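You operate a simulated robot arm through the tools that you are given. There is no shell and no other tool.

You run a simulated robot arm. Do the job below in one go: nothing can be reset, and whatever is moved stays where it is left.

## Task
Clamp the ladder foot in the vice and brush its white crust off.
Fine: purple brush back; slacken the vice and lay the foot on the bench. Set down upright: purple brush, spare ladder foot.
Where things are to end (x, y in the base frame): spare ladder foot within 0.06 m of [1.03, 0.16].
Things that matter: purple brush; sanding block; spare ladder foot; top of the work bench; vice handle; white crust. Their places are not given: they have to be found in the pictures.

It is judged by the outcome, as a careful person would: the job done as asked, and still so three seconds after it is handed in. It fails if anything else is knocked over, pushed out of place, dropped, spilled or broken.

## Robot
A 7-joint arm with a two-finger parallel gripper, fixed in place. Base frame: the origin is at the foot of the arm, x ahead of it, y to its left, z up. Readings come in m, degrees, newtons and seconds.
Its first joint turns from -166.0 to 166.0 degrees. Payload 4.4 kg.
The TCP is the grasp point between the finger pads, 0.023 m short of the fingertips. In the tool frame z runs along the fingers and y along their closing line. Largest opening 0.094 m; finger width 0.038, thickness 0.01; the body of the gripper, 0.054 by 0.096 m, starts 0.039 m behind the TCP.
Orientation is that of the tool frame in the base frame, as [roll, pitch, yaw] about the fixed x, y, z axes, in that order (R = Rz(yaw) Ry(pitch) Rx(roll)). With the fingers straight down and closing along the base's y, the tool's x points along the base's -x, its y along +y and its z along -z.

## Interface
- The arm moves only by the tool servo_tool. Its argument "moves" is a list of rows, each a list of 3 entries, a list of its own where there are three numbers: the shift along the base's x, y, z in m, then the turn, a rotation vector about the base's x, y, z in degrees, then the closure, from 0 (fully open) to 1 (shut). In form: [[[x, y, z], [wx, wy, wz], hand], ...]. A call has 1 to 20 rows; each row is the pose to reach, as a shift and turn from the pose commanded when the call began. Each row takes 0.2 s and may step no farther than 0.05 m and 8.6 degrees from the row before; otherwise, or with a gripper value out of range, the whole call is refused. Where a pose cannot be reached the arm comes as near as it can. A force on the tool above 50 N (or 10 N above the force at the start of the call, whichever is more), or a blocked arm, ends the call early, and 0.2 s more pass. Each finger travels about 0.072 m/s and halts on what it meets, pressing with about 26 N; the grip force reading is that of the motor and also rises with nothing between the fingers. The clock runs only during rows and for 0.2 s after the last one: add rows that repeat a pose to give the fingers time. The reply holds the time, the measured pose of the TCP, the force on the tool along the base axes, the opening and the grip force, in the units named above and with some noise, with the torque about the TCP (base axes, N m) and any sound that the robot's microphone picked up.
- Cameras (640 x 400 px; columns grow to the right, rows downward): "scene" is fixed at [0.0482, 0.4994, 1.5097]; the picture's right is [-0.68, -0.74, 0.00], its down [-0.28, 0.26, -0.92] and it looks along [0.68, -0.62, -0.38] (base axes); focal length 374 px, centre (320, 200). "wrist" rides on the gripper at [0.086, 0.016, -0.075] in the tool frame; the picture's right is [-0.18, 0.98, 0.00], its down [-0.58, -0.11, -0.81] and it looks along [-0.79, -0.15, 0.59] (tool axes); focal length 243 px, centre (320, 200).
- grab_frame(camera): a new picture of that camera. It takes no simulated time.
- measure_at(camera, pixels): for up to 12 pixels [column, row] of the newest picture of that camera ("zoom" is the newest enlarged one), the place [x, y, z] in the base frame of the surface seen there, good to about 0.003 m. It takes no simulated time.
- inspect(camera, box): a new picture of the part [left, top, right, bottom] of that camera's present view, enlarged. It takes no simulated time.
- finish_job(): hands the job in; it is judged then, once.

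Leave the gripper open and the arm clear of the work at the hand-in unless told otherwise.

The tools are called after ">>>" as a command line: name --argument value ..., lists and objects as JSON in quotes. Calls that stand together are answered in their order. servo_tool: Moves the arm, as the interface text tells. Its arguments: {"type":"object","properties":{"moves":{"type":"array","items":{"type":"array"}}},"required":["moves"]} The other tools are called the same way: grab_frame (camera) takes a picture; measure_at (camera, pixels) gives the place of the surface under pixels of a picture; inspect (camera, box) takes an enlarged picture of a part of a camera's view; finish_job () hands the job in.

At the start:

```text
time: 0.0
position: [0.5843, 0.4341, 1.3292]
orientation: [-180.0, 0.0, 180.0]
wrist_force: [0.0, -0.4, 0.2]
ft_torque: [-0.02, -0.01, -0.02]
finger_gap: 0.0939
grip_force: 0.0
```

scene: 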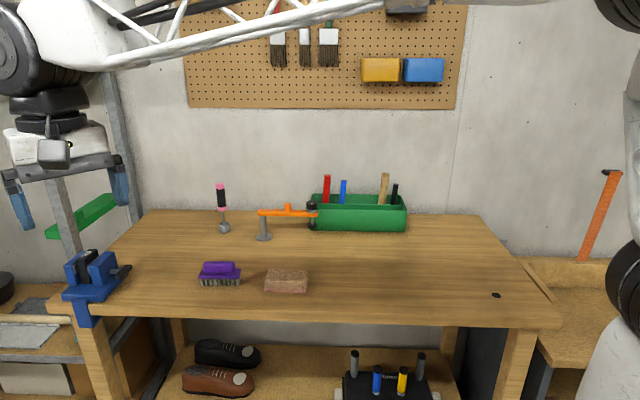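
wrist: 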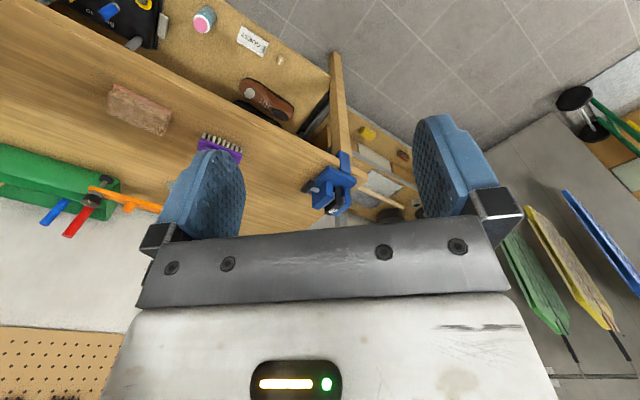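

I see a bench with a blue vice at the left corner (around 90,275), a purple brush (220,273), a sanding block (286,281), and a tool near (263,228) and (222,225). I'll enlarge parts of the scene to identify the foot and the crust.

>>> inspect --camera "scene" --box '[180, 160, 340, 300]'

>>> inspect --camera "scene" --box '[40, 230, 160, 335]'

>>> inspect --camera "scene" --box '[290, 150, 560, 320]'

```text
2.86 times, centred on (260, 230) of scene
```

zoom: 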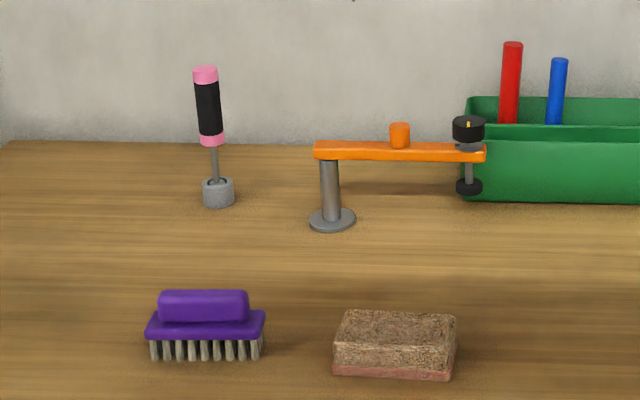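

```text
3.81 times, centred on (100, 282) of scene
```

zoom: 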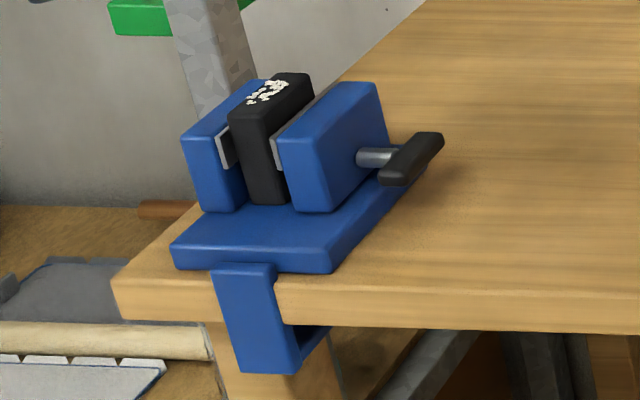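

```text
2.35 times, centred on (425, 235) of scene
```

zoom: 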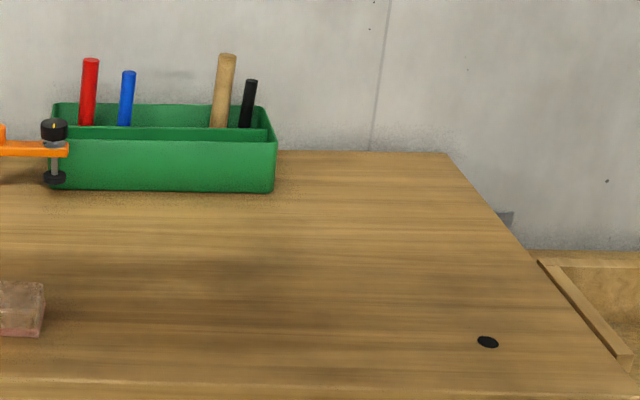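

The black foot stands between the vice jaws with the white crust on top; the vice handle is the black bar on the right. I'll measure points on the vice, bench, brush and block.

>>> inspect --camera "scene" --box '[40, 230, 160, 335]'

>>> measure_at --camera "zoom" --pixels '[[265, 92], [293, 76], [240, 110], [262, 150], [225, 110], [340, 95], [330, 150], [375, 158], [437, 137], [390, 178], [250, 235], [480, 230]]'

>>> measure_at --camera "scene" --pixels '[[220, 266], [205, 270], [238, 270], [220, 282], [270, 273], [306, 273], [266, 288], [306, 290], [263, 239], [222, 229], [496, 295], [240, 300]]'

```text
3.81 times, centred on (100, 282) of scene
```

zoom: 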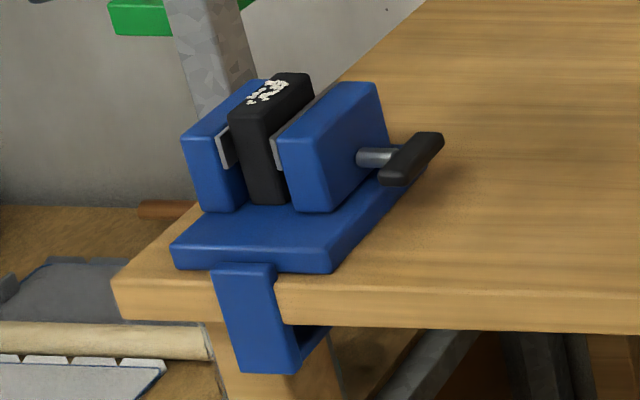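

```text
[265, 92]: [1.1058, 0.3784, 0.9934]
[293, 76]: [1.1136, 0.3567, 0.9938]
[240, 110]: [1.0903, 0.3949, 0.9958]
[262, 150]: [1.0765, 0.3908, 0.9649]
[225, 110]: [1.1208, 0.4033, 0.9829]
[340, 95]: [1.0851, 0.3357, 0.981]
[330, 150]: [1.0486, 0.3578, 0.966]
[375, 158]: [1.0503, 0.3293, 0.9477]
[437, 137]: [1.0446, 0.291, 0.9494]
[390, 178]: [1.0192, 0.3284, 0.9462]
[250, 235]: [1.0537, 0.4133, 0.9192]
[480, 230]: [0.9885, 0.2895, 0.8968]
```

```text
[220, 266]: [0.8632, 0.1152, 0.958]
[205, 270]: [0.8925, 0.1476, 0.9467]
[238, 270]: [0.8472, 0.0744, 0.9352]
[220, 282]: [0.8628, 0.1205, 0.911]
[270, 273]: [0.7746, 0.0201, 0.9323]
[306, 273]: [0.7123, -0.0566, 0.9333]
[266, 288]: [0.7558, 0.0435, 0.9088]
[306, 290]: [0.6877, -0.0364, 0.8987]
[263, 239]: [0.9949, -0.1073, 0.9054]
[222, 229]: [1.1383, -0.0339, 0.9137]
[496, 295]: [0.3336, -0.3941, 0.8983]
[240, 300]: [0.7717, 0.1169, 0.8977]
```

The bench top is at z≈0.897 and the foot stands at about (1.10, 0.377) between the jaws, top at z≈0.995. The handle bar is near (1.03, 0.31, 0.948). I'll move the wrist camera closer to the vice for a better look.

>>> servo_tool --moves '[[[0.035, -0.006, -0.022], [0, 0, 0], 0], [[0.07, -0.012, -0.044], [0, 0, 0], 0], [[0.105, -0.018, -0.066], [0, 0, 0], 0], [[0.14, -0.024, -0.088], [0, 0, 0], 0], [[0.175, -0.03, -0.11], [0, 0, 0], 0], [[0.21, -0.036, -0.132], [0, 0, 0], 0], [[0.24, -0.04, -0.15], [0, 0, 0], 0]]'

>>> grab_frame --camera "wrist"

>>> grab_frame --camera "scene"

```text
time: 1.6
position: [0.8261, 0.3936, 1.1808]
orientation: [179.9, 0.1, 179.9]
wrist_force: [0.3, 0.4, 0.1]
ft_torque: [0.02, 0.02, 0.01]
finger_gap: 0.0938
grip_force: 0.1
```

```text
taken
```

wrist: 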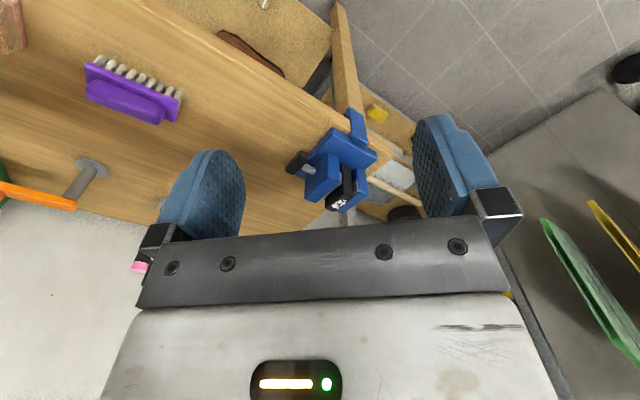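

```text
taken
```

scene: 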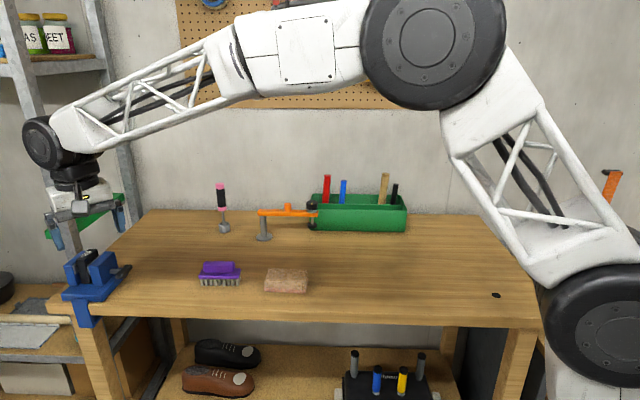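

The wrist picture is upside-down with the vice at (338,165). I'll enlarge it and measure points.

>>> inspect --camera "wrist" --box '[270, 100, 400, 220]'

```text
3.33 times, centred on (335, 160) of wrist
```

zoom: 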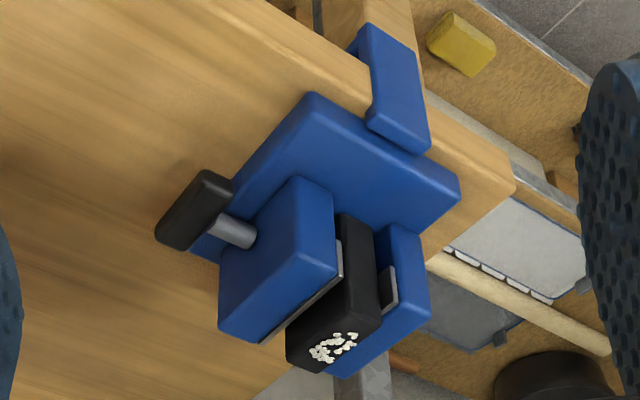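

I'll measure the jaws, foot top corners, crust extent and handle in this enlarged view.

>>> measure_at --camera "zoom" --pixels '[[205, 180], [165, 235], [195, 215], [235, 232], [300, 185], [275, 320], [345, 222], [372, 235], [292, 355], [325, 365], [335, 348], [318, 290]]'

>>> measure_at --camera "zoom" --pixels '[[313, 352], [353, 335], [310, 315], [370, 320], [225, 320], [235, 290], [330, 270], [420, 300], [405, 240], [215, 175], [228, 188], [362, 230]]'

```text
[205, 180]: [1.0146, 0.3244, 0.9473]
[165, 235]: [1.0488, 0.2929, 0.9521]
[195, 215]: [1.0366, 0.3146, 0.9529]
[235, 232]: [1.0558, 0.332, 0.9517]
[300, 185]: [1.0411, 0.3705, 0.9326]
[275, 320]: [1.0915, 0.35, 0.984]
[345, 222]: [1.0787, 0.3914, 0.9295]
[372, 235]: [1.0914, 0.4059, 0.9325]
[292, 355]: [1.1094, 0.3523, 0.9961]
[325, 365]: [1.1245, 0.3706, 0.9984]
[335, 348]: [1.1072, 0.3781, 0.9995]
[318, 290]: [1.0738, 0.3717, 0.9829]
```

```text
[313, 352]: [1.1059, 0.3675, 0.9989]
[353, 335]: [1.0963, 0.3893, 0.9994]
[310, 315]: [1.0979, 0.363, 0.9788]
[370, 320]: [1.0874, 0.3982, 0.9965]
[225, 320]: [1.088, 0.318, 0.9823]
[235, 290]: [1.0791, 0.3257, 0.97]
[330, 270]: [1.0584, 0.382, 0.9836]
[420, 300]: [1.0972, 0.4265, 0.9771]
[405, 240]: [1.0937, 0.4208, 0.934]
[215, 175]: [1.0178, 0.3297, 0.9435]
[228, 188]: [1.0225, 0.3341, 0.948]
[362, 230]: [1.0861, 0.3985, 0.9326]
```

The bench axes are turned about 47° from the base: the screw runs along u≈(0.68,0.73), the handle bar lies horizontally along v≈(0.73,-0.68), centre about (1.036,0.312,0.945). I'll turn the gripper 47° and move in above and before the handle, also checking reach.

>>> servo_tool --moves '[[[0.02, -0.018, -0.01], [0, 0, 7.9], 0], [[0.045, -0.036, -0.025], [0, 0, 15.8], 0], [[0.07, -0.054, -0.04], [0, 0, 23.7], 0], [[0.095, -0.075, -0.055], [0, 0, 31.6], 0], [[0.12, -0.095, -0.07], [0, 0, 39.4], 0], [[0.145, -0.11, -0.085], [0, 0, 47.2], 0], [[0.169, -0.126, -0.1], [0, 0, 47.2], 0]]'

>>> grab_frame --camera "wrist"

```text
time: 3.2
position: [0.9935, 0.2682, 1.0818]
orientation: [180.0, 0.0, -132.6]
wrist_force: [-0.6, 0.6, 0.5]
ft_torque: [0.02, -0.03, -0.01]
finger_gap: 0.0943
grip_force: 0.2
```

```text
taken
```

wrist: 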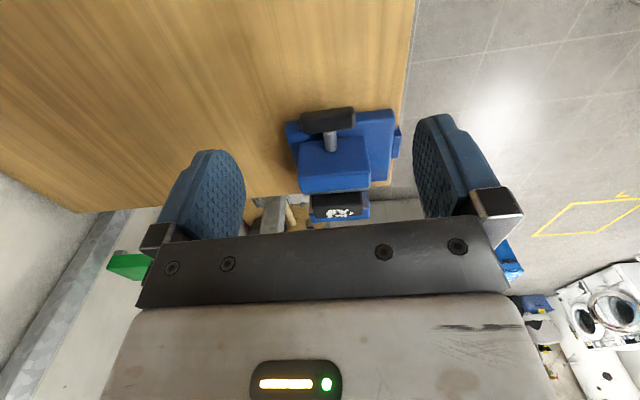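

Reach is fine at r≈1.03, z≈1.08. The vice lies at (340,150) in this picture; I'll enlarge and measure it.

>>> inspect --camera "wrist" --box '[270, 90, 420, 230]'

>>> measure_at --camera "wrist" --pixels '[[301, 119], [328, 118], [354, 116], [332, 136], [331, 146], [302, 150], [370, 150], [310, 207], [362, 205], [335, 192], [330, 212], [348, 212]]'

```text
2.86 times, centred on (345, 160) of wrist
```

zoom: 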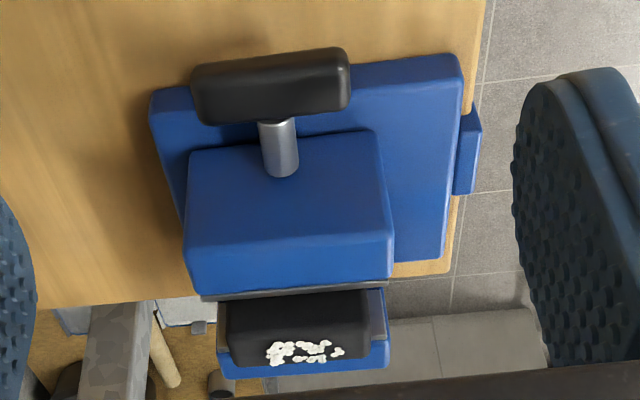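

```text
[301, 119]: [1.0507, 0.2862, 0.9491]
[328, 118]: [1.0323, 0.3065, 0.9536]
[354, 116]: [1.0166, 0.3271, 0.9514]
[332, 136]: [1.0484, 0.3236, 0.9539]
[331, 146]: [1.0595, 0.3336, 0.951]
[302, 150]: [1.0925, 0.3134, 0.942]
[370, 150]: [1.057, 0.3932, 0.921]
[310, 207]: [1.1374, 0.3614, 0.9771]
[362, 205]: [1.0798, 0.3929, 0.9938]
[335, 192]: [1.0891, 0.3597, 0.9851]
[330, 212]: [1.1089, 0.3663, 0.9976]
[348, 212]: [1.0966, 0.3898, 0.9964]
```

The handle bar is about 0.056 m long and level, centred near (1.039,0.312,0.945), and there's room at both ends. I'll tilt the tool 35° toward the vice and hover 10 cm short of the bar, so the fingers can close over its two ends.

>>> servo_tool --moves '[[[0.001, 0.0, -0.01], [5.152, -4.739, 0], 0], [[0.002, 0.001, -0.02], [10.304, -9.478, 0], 0], [[0.004, 0.001, -0.03], [15.456, -14.217, 0], 0], [[0.005, 0.002, -0.04], [20.608, -18.956, 0], 0], [[0.0064, 0.002, -0.052], [25.76, -23.695, 0], 0], [[0.0064, 0.002, -0.052], [25.76, -23.695, 0], 0]]'

>>> grab_frame --camera "wrist"

>>> grab_frame --camera "scene"

```text
time: 4.6
position: [0.9995, 0.2706, 1.0272]
orientation: [180.0, 35.1, -132.8]
wrist_force: [0.5, -0.6, -0.1]
ft_torque: [-0.02, -0.04, -0.04]
finger_gap: 0.0942
grip_force: 0.1
```

```text
taken
```

wrist: 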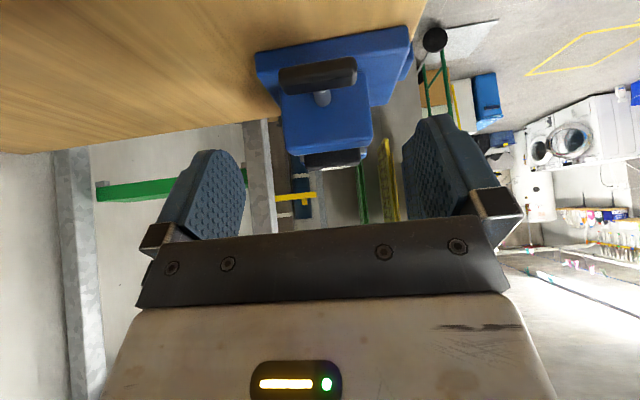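

```text
taken
```

scene: 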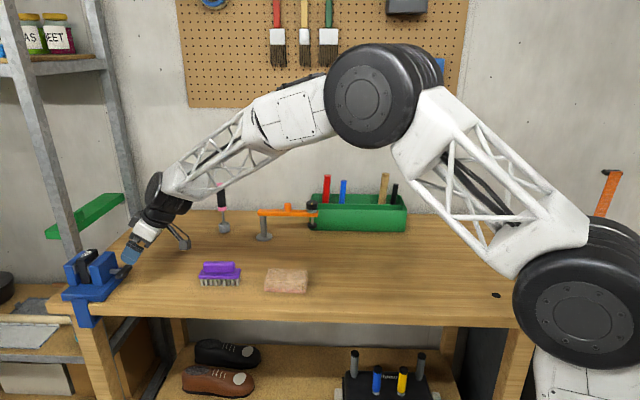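

The tilted pose is reached. The bar appears at (280–357, 75). I'll measure its ends once more from here.

>>> measure_at --camera "wrist" --pixels '[[282, 78], [318, 74], [354, 70], [318, 88], [300, 68], [340, 64], [322, 97], [300, 88], [345, 82], [300, 120], [345, 120]]'

>>> inspect --camera "wrist" --box '[240, 20, 420, 180]'

```text
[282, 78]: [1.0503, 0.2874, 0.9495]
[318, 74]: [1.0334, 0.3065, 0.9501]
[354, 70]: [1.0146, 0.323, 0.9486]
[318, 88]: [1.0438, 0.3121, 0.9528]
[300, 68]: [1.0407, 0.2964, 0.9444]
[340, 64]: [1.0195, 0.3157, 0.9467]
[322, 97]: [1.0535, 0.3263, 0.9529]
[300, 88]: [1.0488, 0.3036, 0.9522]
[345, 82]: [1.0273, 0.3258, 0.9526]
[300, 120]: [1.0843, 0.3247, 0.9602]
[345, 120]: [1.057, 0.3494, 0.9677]
```

```text
2.50 times, centred on (330, 100) of wrist
```

zoom: 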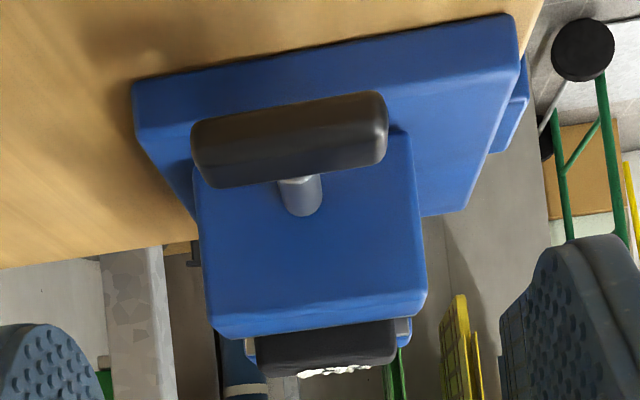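

The bar centre is about (1.037,0.311,0.944). I'll advance along the tool axis to it, fingers still open.

>>> servo_tool --moves '[[[0.0117, 0.0127, -0.026], [0, 0, 0], 0], [[0.0235, 0.0255, -0.052], [0, 0, 0], 0], [[0.0353, 0.0382, -0.0782], [0, 0, 0], 0], [[0.0353, 0.0382, -0.0782], [0, 0, 0], 0]]'

>>> grab_frame --camera "wrist"

>>> inspect --camera "scene" --box '[40, 200, 180, 320]'

```text
time: 5.6
position: [1.0338, 0.3077, 0.9481]
orientation: [180.0, 35.0, -132.9]
wrist_force: [0.8, 0.7, 0.1]
ft_torque: [0.01, 0.03, 0.02]
finger_gap: 0.0938
grip_force: 0.0
```

```text
taken
```

wrist: 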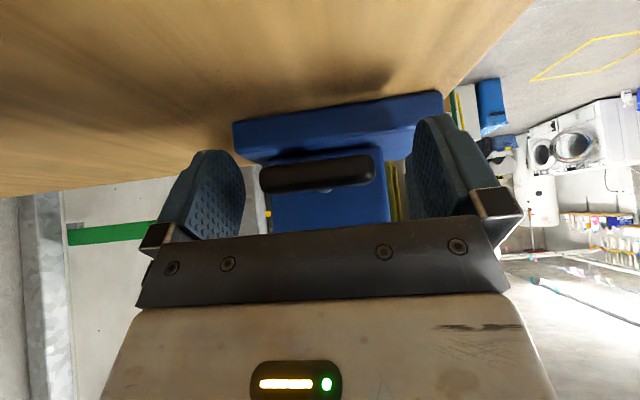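

```text
3.33 times, centred on (110, 260) of scene
```

zoom: 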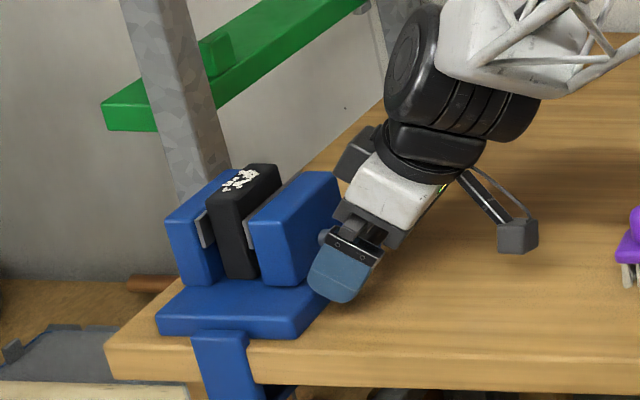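

The bar sits between the fingers at (318,173). I'll close on its two ends.

>>> servo_tool --moves '[[[0, 0, 0], [0, 0, 0], 0.3], [[0, 0, 0], [0, 0, 0], 0.6], [[0, 0, 0], [0, 0, 0], 1], [[0, 0, 0], [0, 0, 0], 1], [[0, 0, 0], [0, 0, 0], 1]]'

>>> grab_frame --camera "wrist"

```text
time: 6.9
position: [1.0352, 0.3073, 0.9498]
orientation: [179.9, 35.1, -133.1]
wrist_force: [9.9, -1.7, -5.6]
ft_torque: [0.18, -0.23, -0.88]
finger_gap: 0.0569
grip_force: 45.1
stopped in row 5: the force on the tool passed its limit at 51 N (the readings are from after the stop); the commanded pose is now the measured one
```

```text
taken
```

wrist: 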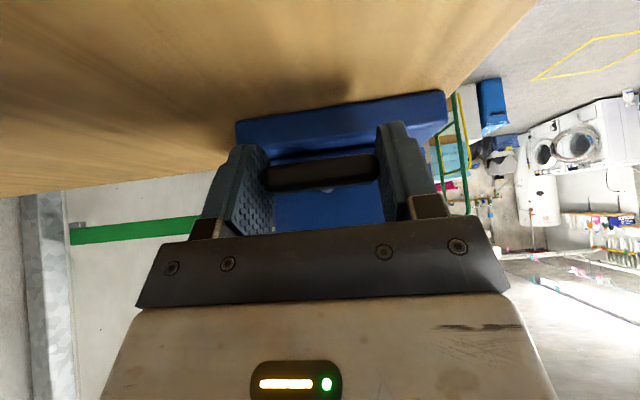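

Gripped (gap 0.057). Now I'll turn clockwise about the screw axis, seen from the handle side, 24° in small steps, watching torque.

>>> servo_tool --moves '[[[0.0004, -0.0004, 0], [4.06, 4.42, 0], 1], [[0.0008, -0.0007, 0], [8.12, 8.84, 0], 1], [[0.0011, -0.001, 0], [12.18, 13.25, 0], 1], [[0.0015, -0.0014, -0.0004], [16.25, 17.66, 0], 1], [[0.0015, -0.0014, -0.0004], [16.25, 17.66, 0], 1]]'

>>> grab_frame --camera "wrist"

>>> inspect --camera "scene" --box '[40, 200, 180, 320]'

```text
time: 8.1
position: [1.0364, 0.3057, 0.9486]
orientation: [151.4, 31.5, -148.8]
wrist_force: [5.2, -10.9, 0.4]
ft_torque: [-0.24, 0.18, -0.58]
finger_gap: 0.0565
grip_force: 45.0
```

```text
taken
```

wrist: 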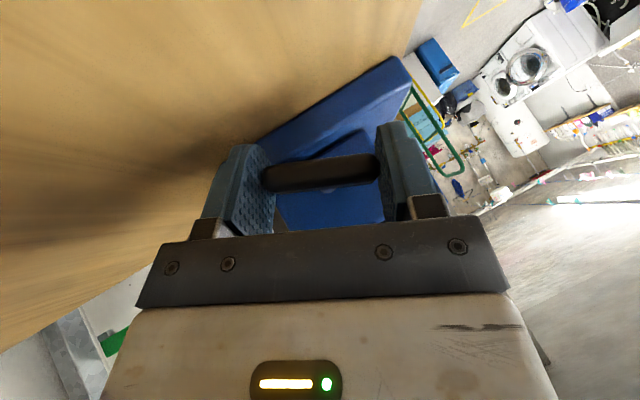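

```text
3.33 times, centred on (110, 260) of scene
```

zoom: 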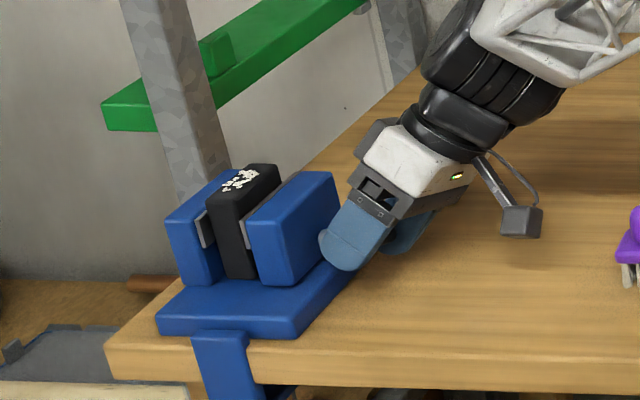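

The bar turned with the gripper and the movable jaw has come closer to the foot, so clockwise tightens. I'll continue another 24°.

>>> servo_tool --moves '[[[0.0004, -0.0003, -0.0003], [4.06, 4.42, 0], 1], [[0.0007, -0.0006, -0.0006], [8.12, 8.84, 0], 1], [[0.001, -0.0009, -0.0009], [12.18, 13.25, 0], 1], [[0.0013, -0.0012, -0.0013], [16.25, 17.66, 0], 1], [[0.0013, -0.0012, -0.0013], [16.25, 17.66, 0], 1]]'

>>> grab_frame --camera "wrist"

>>> inspect --camera "scene" --box '[40, 200, 180, 320]'

```text
time: 9.3
position: [1.0385, 0.3052, 0.9479]
orientation: [126.4, 22.3, -160.3]
wrist_force: [3.3, -7.4, -2.8]
ft_torque: [-0.12, 0.17, 0.17]
finger_gap: 0.0562
grip_force: 45.2
```

```text
taken
```

wrist: 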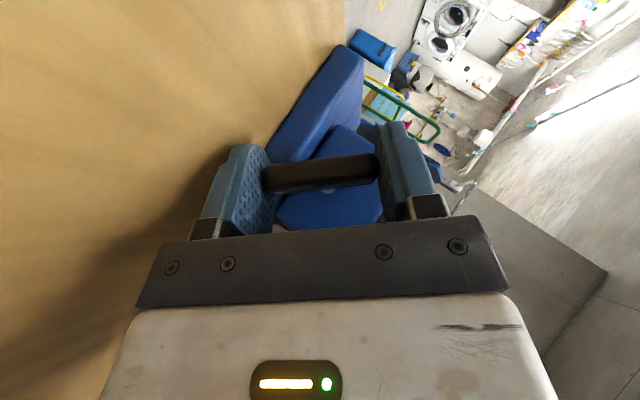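

```text
3.33 times, centred on (110, 260) of scene
```

zoom: 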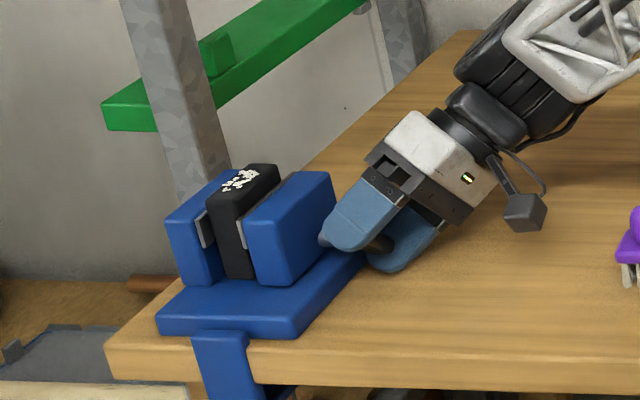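

The jaw is nearly on the foot, torque is still small. I'll turn another 18° carefully.

>>> servo_tool --moves '[[[0.0002, -0.0002, -0.0003], [4.06, 4.42, 0], 1], [[0.0003, -0.0003, -0.0007], [8.12, 8.84, 0], 1], [[0.0004, -0.0004, -0.001], [12.18, 13.25, 0], 1], [[0.0004, -0.0004, -0.001], [12.18, 13.25, 0], 1]]'

>>> grab_frame --camera "wrist"

>>> inspect --camera "scene" --box '[40, 200, 180, 320]'

```text
time: 10.3
position: [1.0383, 0.3045, 0.948]
orientation: [110.0, 13.3, -165.6]
wrist_force: [42.9, -16.1, 3.0]
ft_torque: [-0.47, 0.41, -0.84]
finger_gap: 0.0562
grip_force: 44.6
```

```text
taken
```

wrist: 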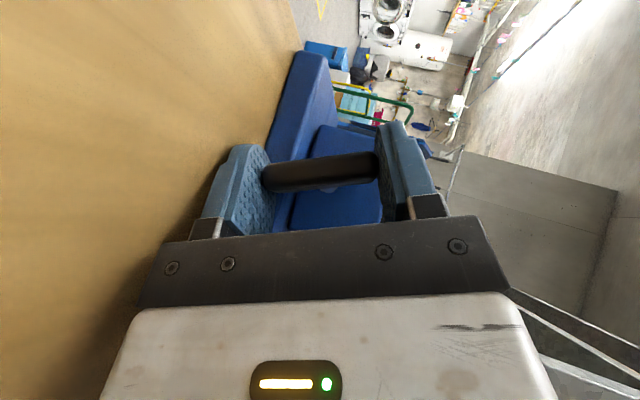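

```text
3.33 times, centred on (110, 260) of scene
```

zoom: 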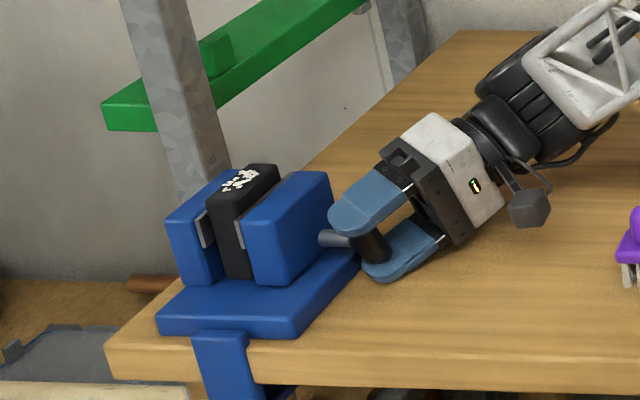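

The force has risen to about 45 N. I'll look closely at the jaws and at the fingertips near the vice plate.

>>> inspect --camera "scene" --box '[80, 240, 130, 295]'

>>> inspect --camera "wrist" --box '[200, 40, 460, 240]'

```text
7.27 times, centred on (105, 268) of scene
```

zoom: 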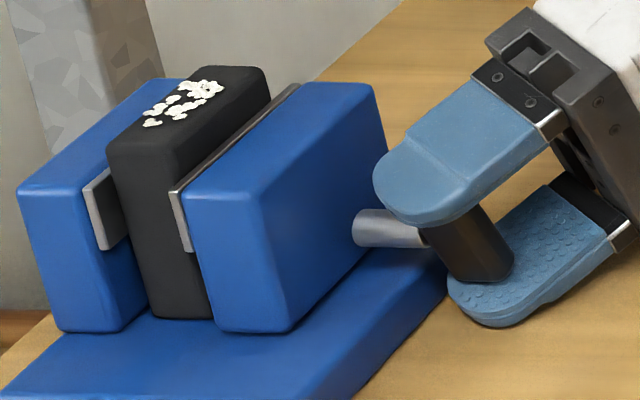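

```text
2.00 times, centred on (330, 140) of wrist
```

zoom: 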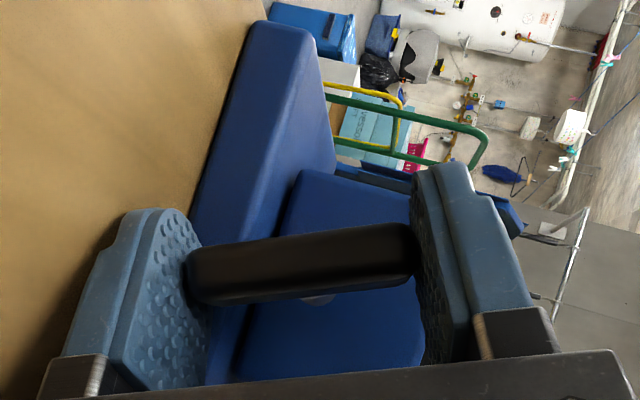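

The load is sideways, from the bar creeping with the screw and my turning centre being slightly off. I'll ease the tool 3–4 mm that way to relieve it, and read the force.

>>> servo_tool --moves '[[[0.0021, 0.0001, 0], [0, 0, 0], 1], [[0.0042, 0.0002, 0], [0, 0, 0], 1], [[0.0042, 0.0002, 0], [0, 0, 0], 1]]'

>>> inspect --camera "scene" --box '[80, 240, 130, 295]'

```text
time: 11.0
position: [1.0402, 0.3041, 0.9473]
orientation: [110.1, 13.1, -165.1]
wrist_force: [-19.7, -11.1, 8.8]
ft_torque: [-1.29, 1.51, 0.47]
finger_gap: 0.0561
grip_force: 44.7
stopped in row 3: the force on the tool passed its limit at 65 N (the readings are from after the stop); the commanded pose is now the measured one
```

```text
7.27 times, centred on (105, 268) of scene
```

zoom: 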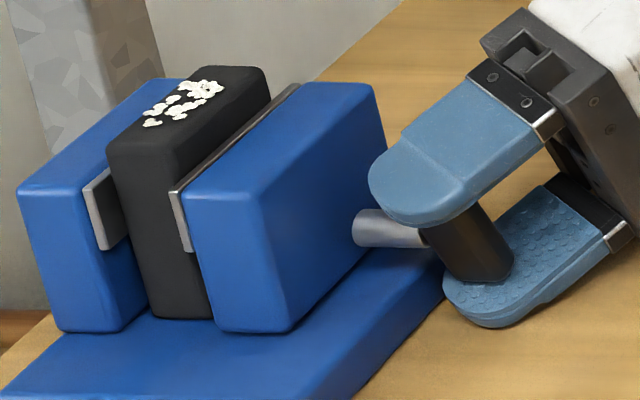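

The offset was only about 1 mm; the contact is stiff. I'll turn another 6° about the estimated true axis and watch the torque and jaw.

>>> servo_tool --moves '[[[0.0001, -0.0001, -0.0003], [2.03, 2.21, 0], 1], [[0.0002, -0.0002, -0.0007], [4.06, 4.42, 0], 1], [[0.0002, -0.0002, -0.0007], [4.06, 4.42, 0], 1]]'

>>> inspect --camera "scene" --box '[80, 240, 130, 295]'

```text
time: 11.8
position: [1.0405, 0.3051, 0.9456]
orientation: [104.9, 9.9, -166.2]
wrist_force: [-21.3, -11.6, 11.5]
ft_torque: [-0.45, 0.55, -0.64]
finger_gap: 0.0559
grip_force: 45.0
```

```text
7.27 times, centred on (105, 268) of scene
```

zoom: 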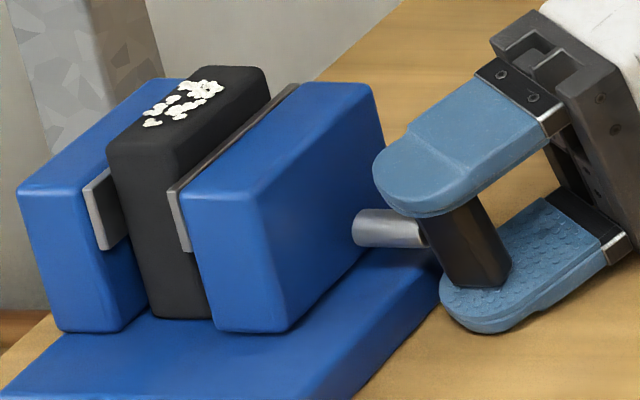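

I'll enlarge further on the jaw-to-foot gaps.

>>> inspect --camera "scene" --box '[80, 245, 112, 287]'

>>> inspect --camera "scene" --box '[86, 250, 106, 264]'

```text
9.52 times, centred on (96, 266) of scene
```

zoom: 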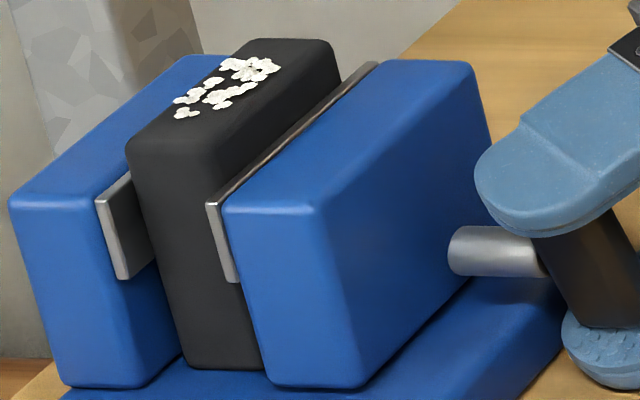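

```text
16.00 times, centred on (96, 257) of scene
```

zoom: 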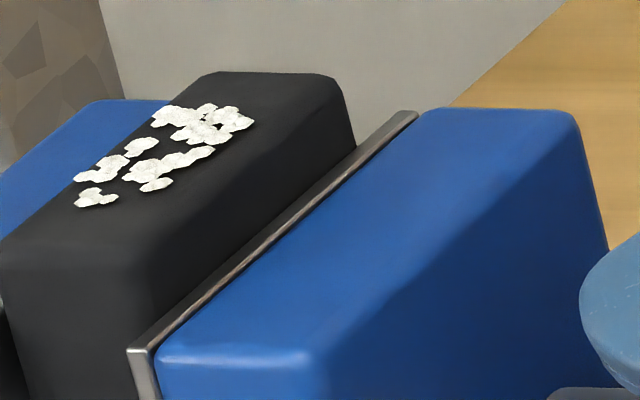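

The pad isn't clearly tight. I'll turn 6° more and compare in the same enlarged view.

>>> servo_tool --moves '[[[-0.0004, -0.0004, -0.0004], [2.03, 2.21, 0], 1], [[-0.0005, -0.0005, -0.0008], [4.06, 4.42, 0], 1], [[-0.0005, -0.0005, -0.0008], [4.06, 4.42, 0], 1]]'

>>> inspect --camera "scene" --box '[80, 245, 112, 287]'

>>> grab_frame --camera "wrist"

```text
time: 12.6
position: [1.0399, 0.3038, 0.9457]
orientation: [99.9, 6.6, -167.0]
wrist_force: [1.4, 2.7, 14.2]
ft_torque: [0.12, 0.03, -0.26]
finger_gap: 0.056
grip_force: 45.4
```

```text
9.52 times, centred on (96, 266) of scene
```

zoom: 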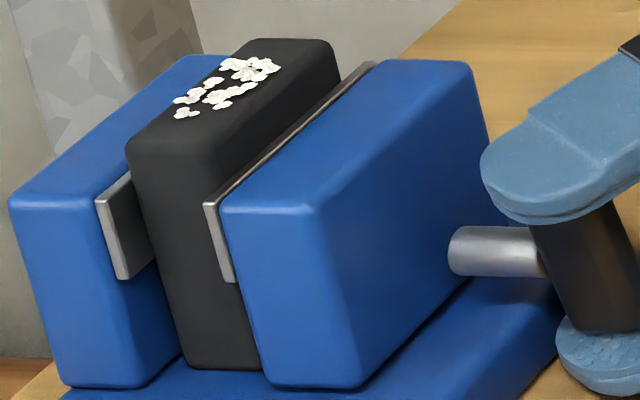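

```text
taken
```

wrist: 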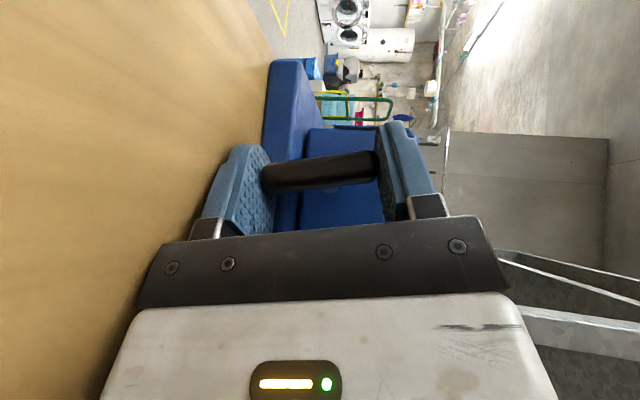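

The jaw moves about half a millimetre per 6°, and the gripper body is now only a few millimetres above the bench, so I'll regrip. First I open slightly (to about 0.061 m) and back out along the tool axis.

>>> servo_tool --moves '[[[0, 0, 0], [0, 0, 0], 0.35], [[0, 0, 0], [0, 0, 0], 0.35], [[0.003, -0.0145, 0.0027], [0, 0, 0], 0.35], [[0.006, -0.029, 0.0055], [0, 0, 0], 0.35], [[0.009, -0.0434, 0.0085], [0, 0, 0], 0.35], [[0.012, -0.0578, 0.0115], [0, 0, 0], 0.35]]'

>>> inspect --camera "scene" --box '[40, 200, 180, 320]'

>>> grab_frame --camera "wrist"

```text
time: 14.0
position: [1.052, 0.2455, 0.956]
orientation: [99.9, 6.4, -166.9]
wrist_force: [-0.3, -0.1, 0.1]
ft_torque: [0.05, 0.0, 0.04]
finger_gap: 0.0611
grip_force: 0.0
```

```text
3.33 times, centred on (110, 260) of scene
```

zoom: 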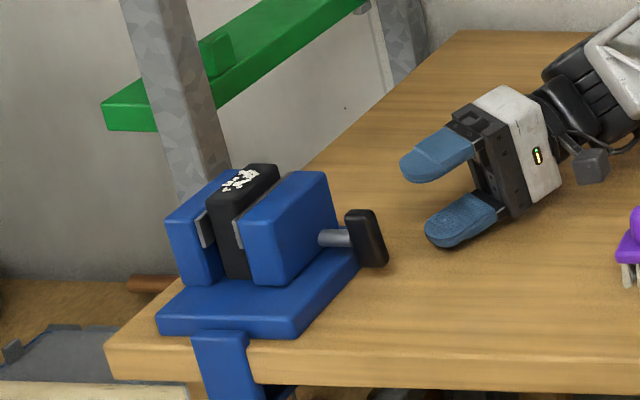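

```text
taken
```

wrist: 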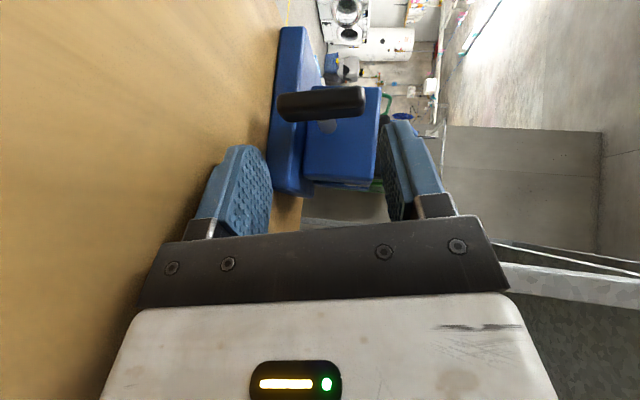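

The bar stays put, nearly upright, with the jaw close. I'll lift up and turn the tool back 90° to straddle the upright bar from above.

>>> servo_tool --moves '[[[0, 0, 0.02], [-5.08, -5.52, 0], 0.35], [[-0.003, 0, 0.04], [-10.16, -11.04, 0], 0.35], [[-0.006, 0.003, 0.06], [-15.24, -16.56, 0], 0.35], [[-0.012, 0.006, 0.07], [-20.32, -22.08, 0], 0.35], [[-0.018, 0.009, 0.075], [-25.4, -27.6, 0], 0.35], [[-0.024, 0.012, 0.08], [-30.48, -33.12, 0], 0.35], [[-0.03, 0.015, 0.08], [-35.56, -38.64, 0], 0.35], [[-0.036, 0.018, 0.08], [-40.64, -44.16, 0], 0.35], [[-0.044, 0.022, 0.08], [-45.72, -49.68, 0], 0.35], [[-0.052, 0.026, 0.08], [-50.8, -55.2, 0], 0.35], [[-0.06, 0.031, 0.075], [-55.88, -60.72, 0], 0.35], [[-0.066, 0.0346, 0.068], [-60.96, -66.24, 0], 0.35], [[-0.066, 0.0346, 0.068], [-60.96, -66.24, 0], 0.35]]'

>>> grab_frame --camera "wrist"

>>> inspect --camera "scene" --box '[40, 200, 180, 320]'

```text
time: 16.8
position: [0.9871, 0.2817, 1.0244]
orientation: [-165.6, 34.0, -124.8]
wrist_force: [-0.6, -0.1, -0.2]
ft_torque: [-0.01, 0.0, -0.02]
finger_gap: 0.0609
grip_force: 0.1
```

```text
taken
```

wrist: 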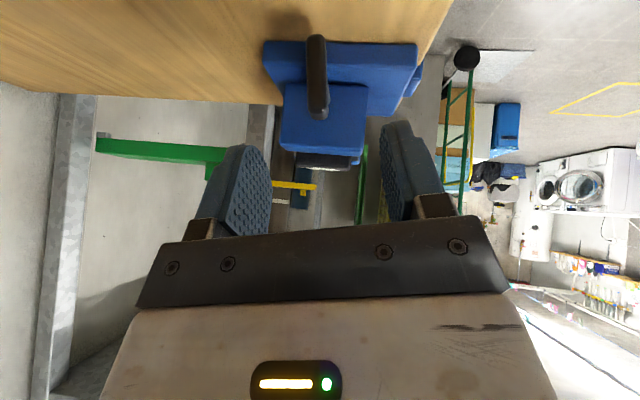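

```text
3.33 times, centred on (110, 260) of scene
```

zoom: 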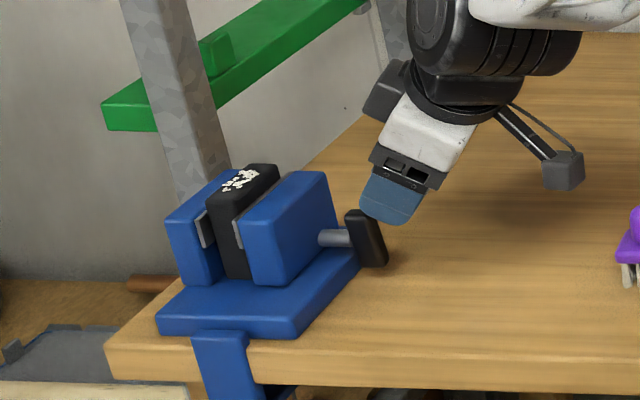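

The bar now shows as upright at (317,75), between the fingers. I'll measure its top and sides.

>>> measure_at --camera "wrist" --pixels '[[318, 110], [316, 100], [316, 75], [316, 50], [309, 75], [324, 75], [345, 120], [300, 120]]'

>>> inspect --camera "wrist" --box '[240, 20, 420, 180]'

```text
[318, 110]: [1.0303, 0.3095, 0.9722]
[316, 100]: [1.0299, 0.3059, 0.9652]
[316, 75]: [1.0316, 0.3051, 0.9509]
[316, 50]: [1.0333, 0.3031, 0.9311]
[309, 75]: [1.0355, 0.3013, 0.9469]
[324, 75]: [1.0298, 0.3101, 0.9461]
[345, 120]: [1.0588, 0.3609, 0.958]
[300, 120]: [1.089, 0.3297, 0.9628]
```

```text
2.50 times, centred on (330, 100) of wrist
```

zoom: 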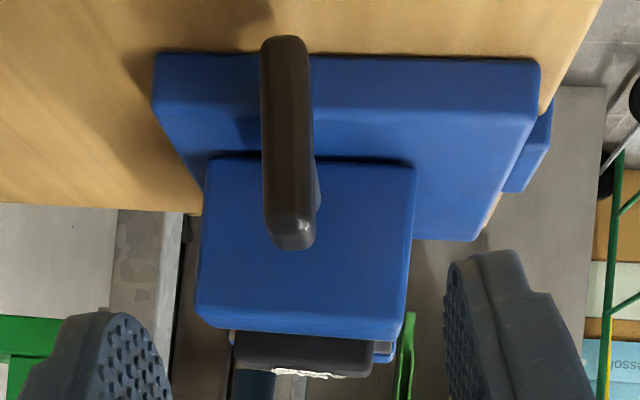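

The upright bar's axis is at about v=0.553, z 0.945. I'll advance so the pads straddle it (and the screw rod) with the fingertips just clear of the vice plate, then close.

>>> servo_tool --moves '[[[0.016, 0.01, -0.024], [0, 0, 0], 0.35], [[0.032, 0.02, -0.048], [0, 0, 0], 0.35], [[0.048, 0.03, -0.0722], [0, 0, 0], 0.35], [[0.048, 0.03, -0.0722], [0, 0, 0], 0.35]]'

>>> grab_frame --camera "wrist"

>>> inspect --camera "scene" --box '[80, 240, 150, 300]'

```text
time: 17.8
position: [1.0328, 0.3091, 0.9513]
orientation: [-165.6, 34.1, -124.8]
wrist_force: [-0.5, -0.7, 0.9]
ft_torque: [-0.02, 0.06, -0.03]
finger_gap: 0.0609
grip_force: 0.1
```

```text
taken
```

wrist: 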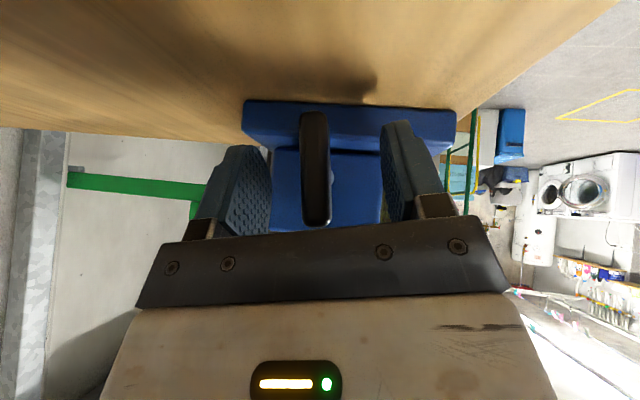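

```text
6.67 times, centred on (115, 270) of scene
```

zoom: 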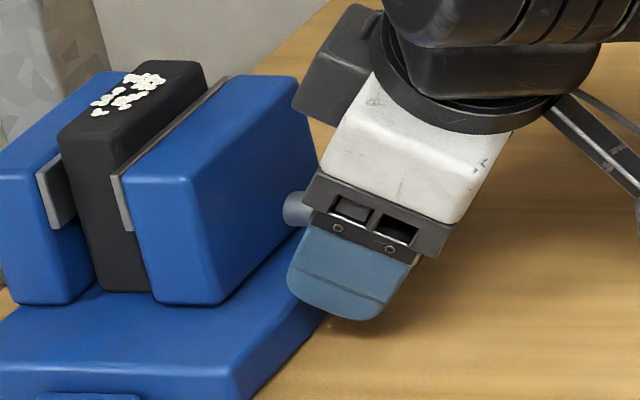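

The bar sits about 4–5 mm toward the left finger, so I'll shift over by 4 mm and close on it.

>>> servo_tool --moves '[[[0.003, -0.0028, 0], [0, 0, 0], 0.35], [[0.003, -0.0028, 0], [0, 0, 0], 0.6], [[0.003, -0.0028, 0], [0, 0, 0], 0.75], [[0.003, -0.0028, 0], [0, 0, 0], 0.75]]'

>>> grab_frame --camera "wrist"

```text
time: 18.8
position: [1.0374, 0.3075, 0.9515]
orientation: [-165.6, 34.0, -124.7]
wrist_force: [0.2, -0.6, 0.1]
ft_torque: [0.05, 0.02, -0.02]
finger_gap: 0.0236
grip_force: 0.0
```

```text
taken
```

wrist: 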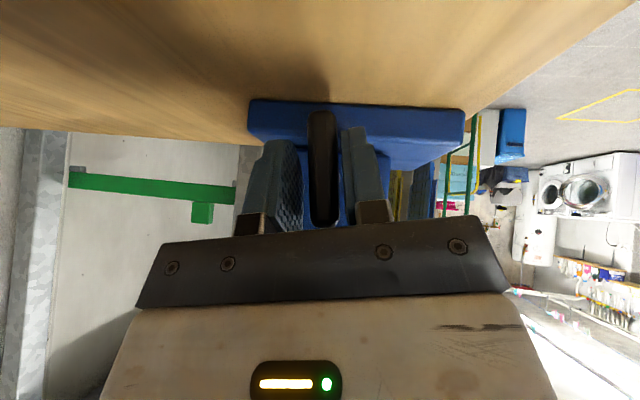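

The bar is centred between the nearly closed fingers. I'll close fully.

>>> servo_tool --moves '[[[0, 0, 0], [0, 0, 0], 0.85], [[0, 0, 0], [0, 0, 0], 1], [[0, 0, 0], [0, 0, 0], 1]]'

```text
time: 19.6
position: [1.0358, 0.3087, 0.9508]
orientation: [-165.8, 34.0, -124.7]
wrist_force: [-35.1, 17.1, -3.4]
ft_torque: [0.24, 0.06, -1.06]
finger_gap: 0.015
grip_force: 44.4
```

Gripped, gap 0.015, with a 37 N side load to relieve. I'll ease 1 mm and turn 24° more in steps about the screw axis.

>>> servo_tool --moves '[[[-0.0007, 0.0007, 0], [0, 0, 0], 1], [[-0.0002, 0.0002, 0.0001], [4.06, 4.42, 0], 1], [[0.0004, -0.0003, 0.0001], [8.12, 8.84, 0], 1], [[0.0009, -0.0008, 0.0001], [12.18, 13.25, 0], 1], [[0.0009, -0.0008, 0.0001], [12.18, 13.25, 0], 1]]'

>>> inspect --camera "scene" --box '[80, 245, 112, 287]'

>>> grab_frame --camera "wrist"

```text
time: 20.4
position: [1.0366, 0.3077, 0.9514]
orientation: [-179.2, 34.7, -132.5]
wrist_force: [-10.8, 4.0, 4.1]
ft_torque: [-0.16, 0.04, -1.43]
finger_gap: 0.0147
grip_force: 45.2
stopped in row 4: the force on the tool passed its limit at 55 N (the readings are from after the stop); the commanded pose is now the measured one
```

```text
9.52 times, centred on (96, 266) of scene
```

zoom: 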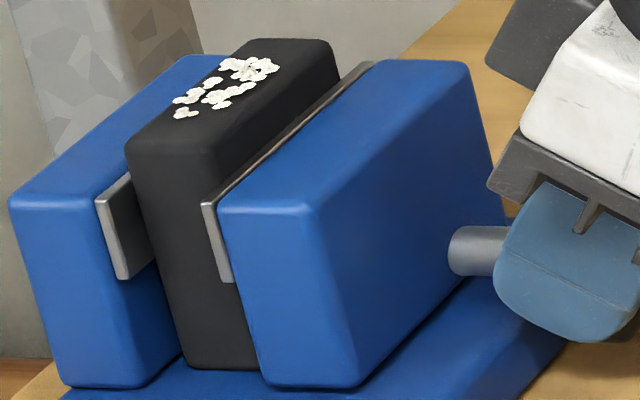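

```text
taken
```

wrist: 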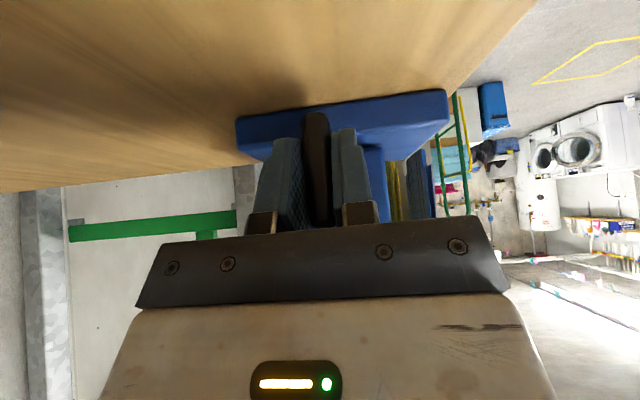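

Bar at about 90° now and the jaw keeps advancing, though a gap likely remains. The 1.4 N·m torque about z suggests slight yaw misalignment; I'll correct −1.5° and turn 12° more.

>>> servo_tool --moves '[[[-0.0003, 0.0003, 0], [0, 0, -1.5], 1], [[0.0003, -0.0002, 0], [4.06, 4.42, -1.5], 1], [[0.0008, -0.0007, -0.0001], [8.12, 8.84, -1.5], 1], [[0.0008, -0.0007, -0.0001], [8.12, 8.84, -1.5], 1]]'

>>> inspect --camera "scene" --box '[80, 245, 112, 287]'

```text
time: 21.4
position: [1.0391, 0.3078, 0.9502]
orientation: [166.2, 33.7, -142.1]
wrist_force: [-31.5, -2.1, 4.4]
ft_torque: [-1.45, -1.95, 0.03]
finger_gap: 0.019
grip_force: 44.8
```

```text
9.52 times, centred on (96, 266) of scene
```

zoom: 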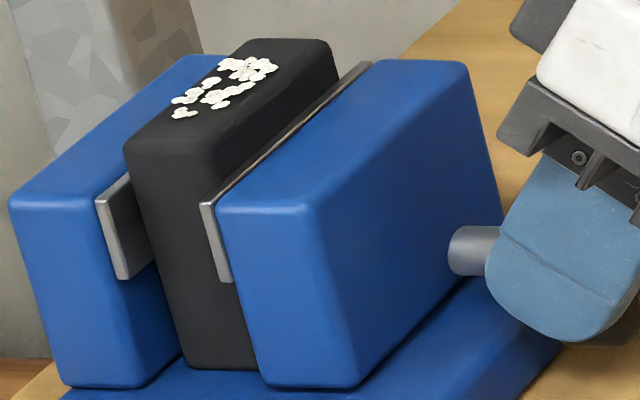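

The pad now touches: the foot shifted slightly with it, and the turning torque rose to 2.4 N·m. I'll turn 6° more and compare.

>>> servo_tool --moves '[[[0.0002, -0.0002, -0.0001], [2.03, 2.21, 0], 1], [[0.0004, -0.0004, -0.0002], [4.06, 4.42, 0], 1], [[0.0004, -0.0004, -0.0002], [4.06, 4.42, 0], 1]]'

>>> inspect --camera "scene" --box '[80, 245, 112, 287]'

>>> grab_frame --camera "wrist"

```text
time: 22.2
position: [1.0384, 0.3081, 0.9508]
orientation: [159.4, 32.4, -146.1]
wrist_force: [-20.0, 3.9, 1.4]
ft_torque: [-1.4, -2.19, 0.02]
finger_gap: 0.0247
grip_force: 45.1
```

```text
9.52 times, centred on (96, 266) of scene
```

zoom: 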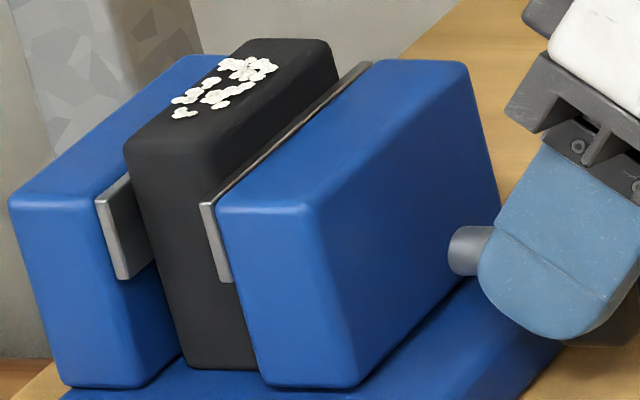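

```text
taken
```

wrist: 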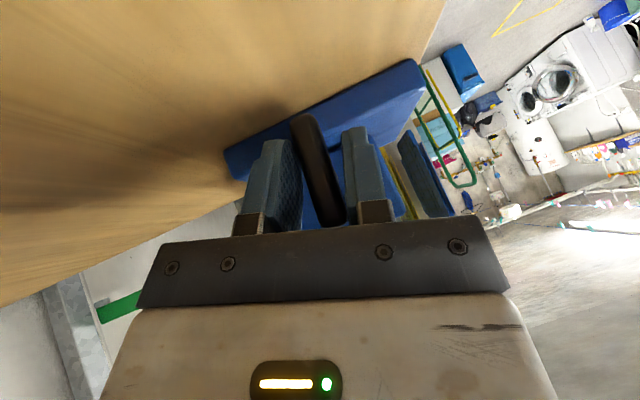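

The jaw no longer moves and the bar resists in the pads, so the foot is clamped. I'll open the fingers and back out along the tool axis.

>>> servo_tool --moves '[[[0, 0, 0], [0, 0, 0], 0.35], [[0, 0, 0], [0, 0, 0], 0.35], [[0, 0, 0], [0, 0, 0], 0.35], [[-0.0061, -0.0204, 0.0257], [0, 0, 0], 0.35], [[-0.0122, -0.0408, 0.0513], [0, 0, 0], 0.35], [[-0.0183, -0.0612, 0.077], [0, 0, 0], 0.35], [[-0.03, -0.07, 0.12], [0, 0, 0], 0.35]]'

>>> inspect --camera "scene" --box '[80, 245, 112, 287]'

>>> grab_frame --camera "wrist"

```text
time: 23.8
position: [1.0105, 0.2378, 1.069]
orientation: [159.2, 32.4, -146.1]
wrist_force: [-0.2, 0.0, -0.1]
ft_torque: [0.04, -0.02, 0.02]
finger_gap: 0.0611
grip_force: 0.1
```

```text
9.52 times, centred on (96, 266) of scene
```

zoom: 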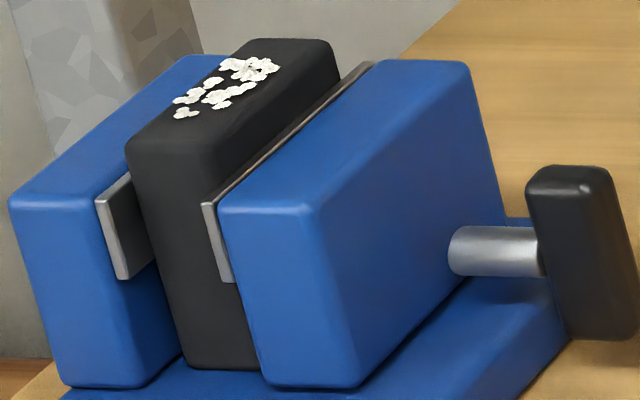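

```text
taken
```

wrist: 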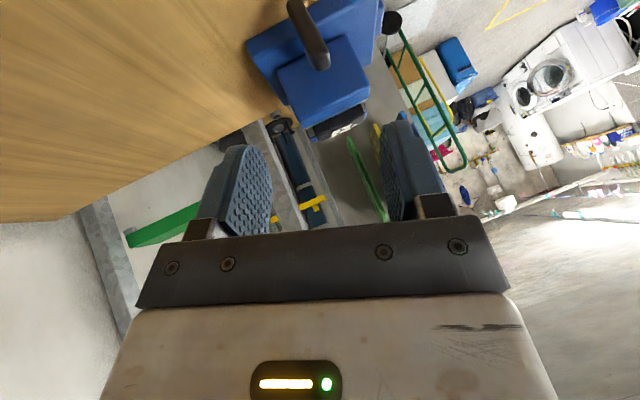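

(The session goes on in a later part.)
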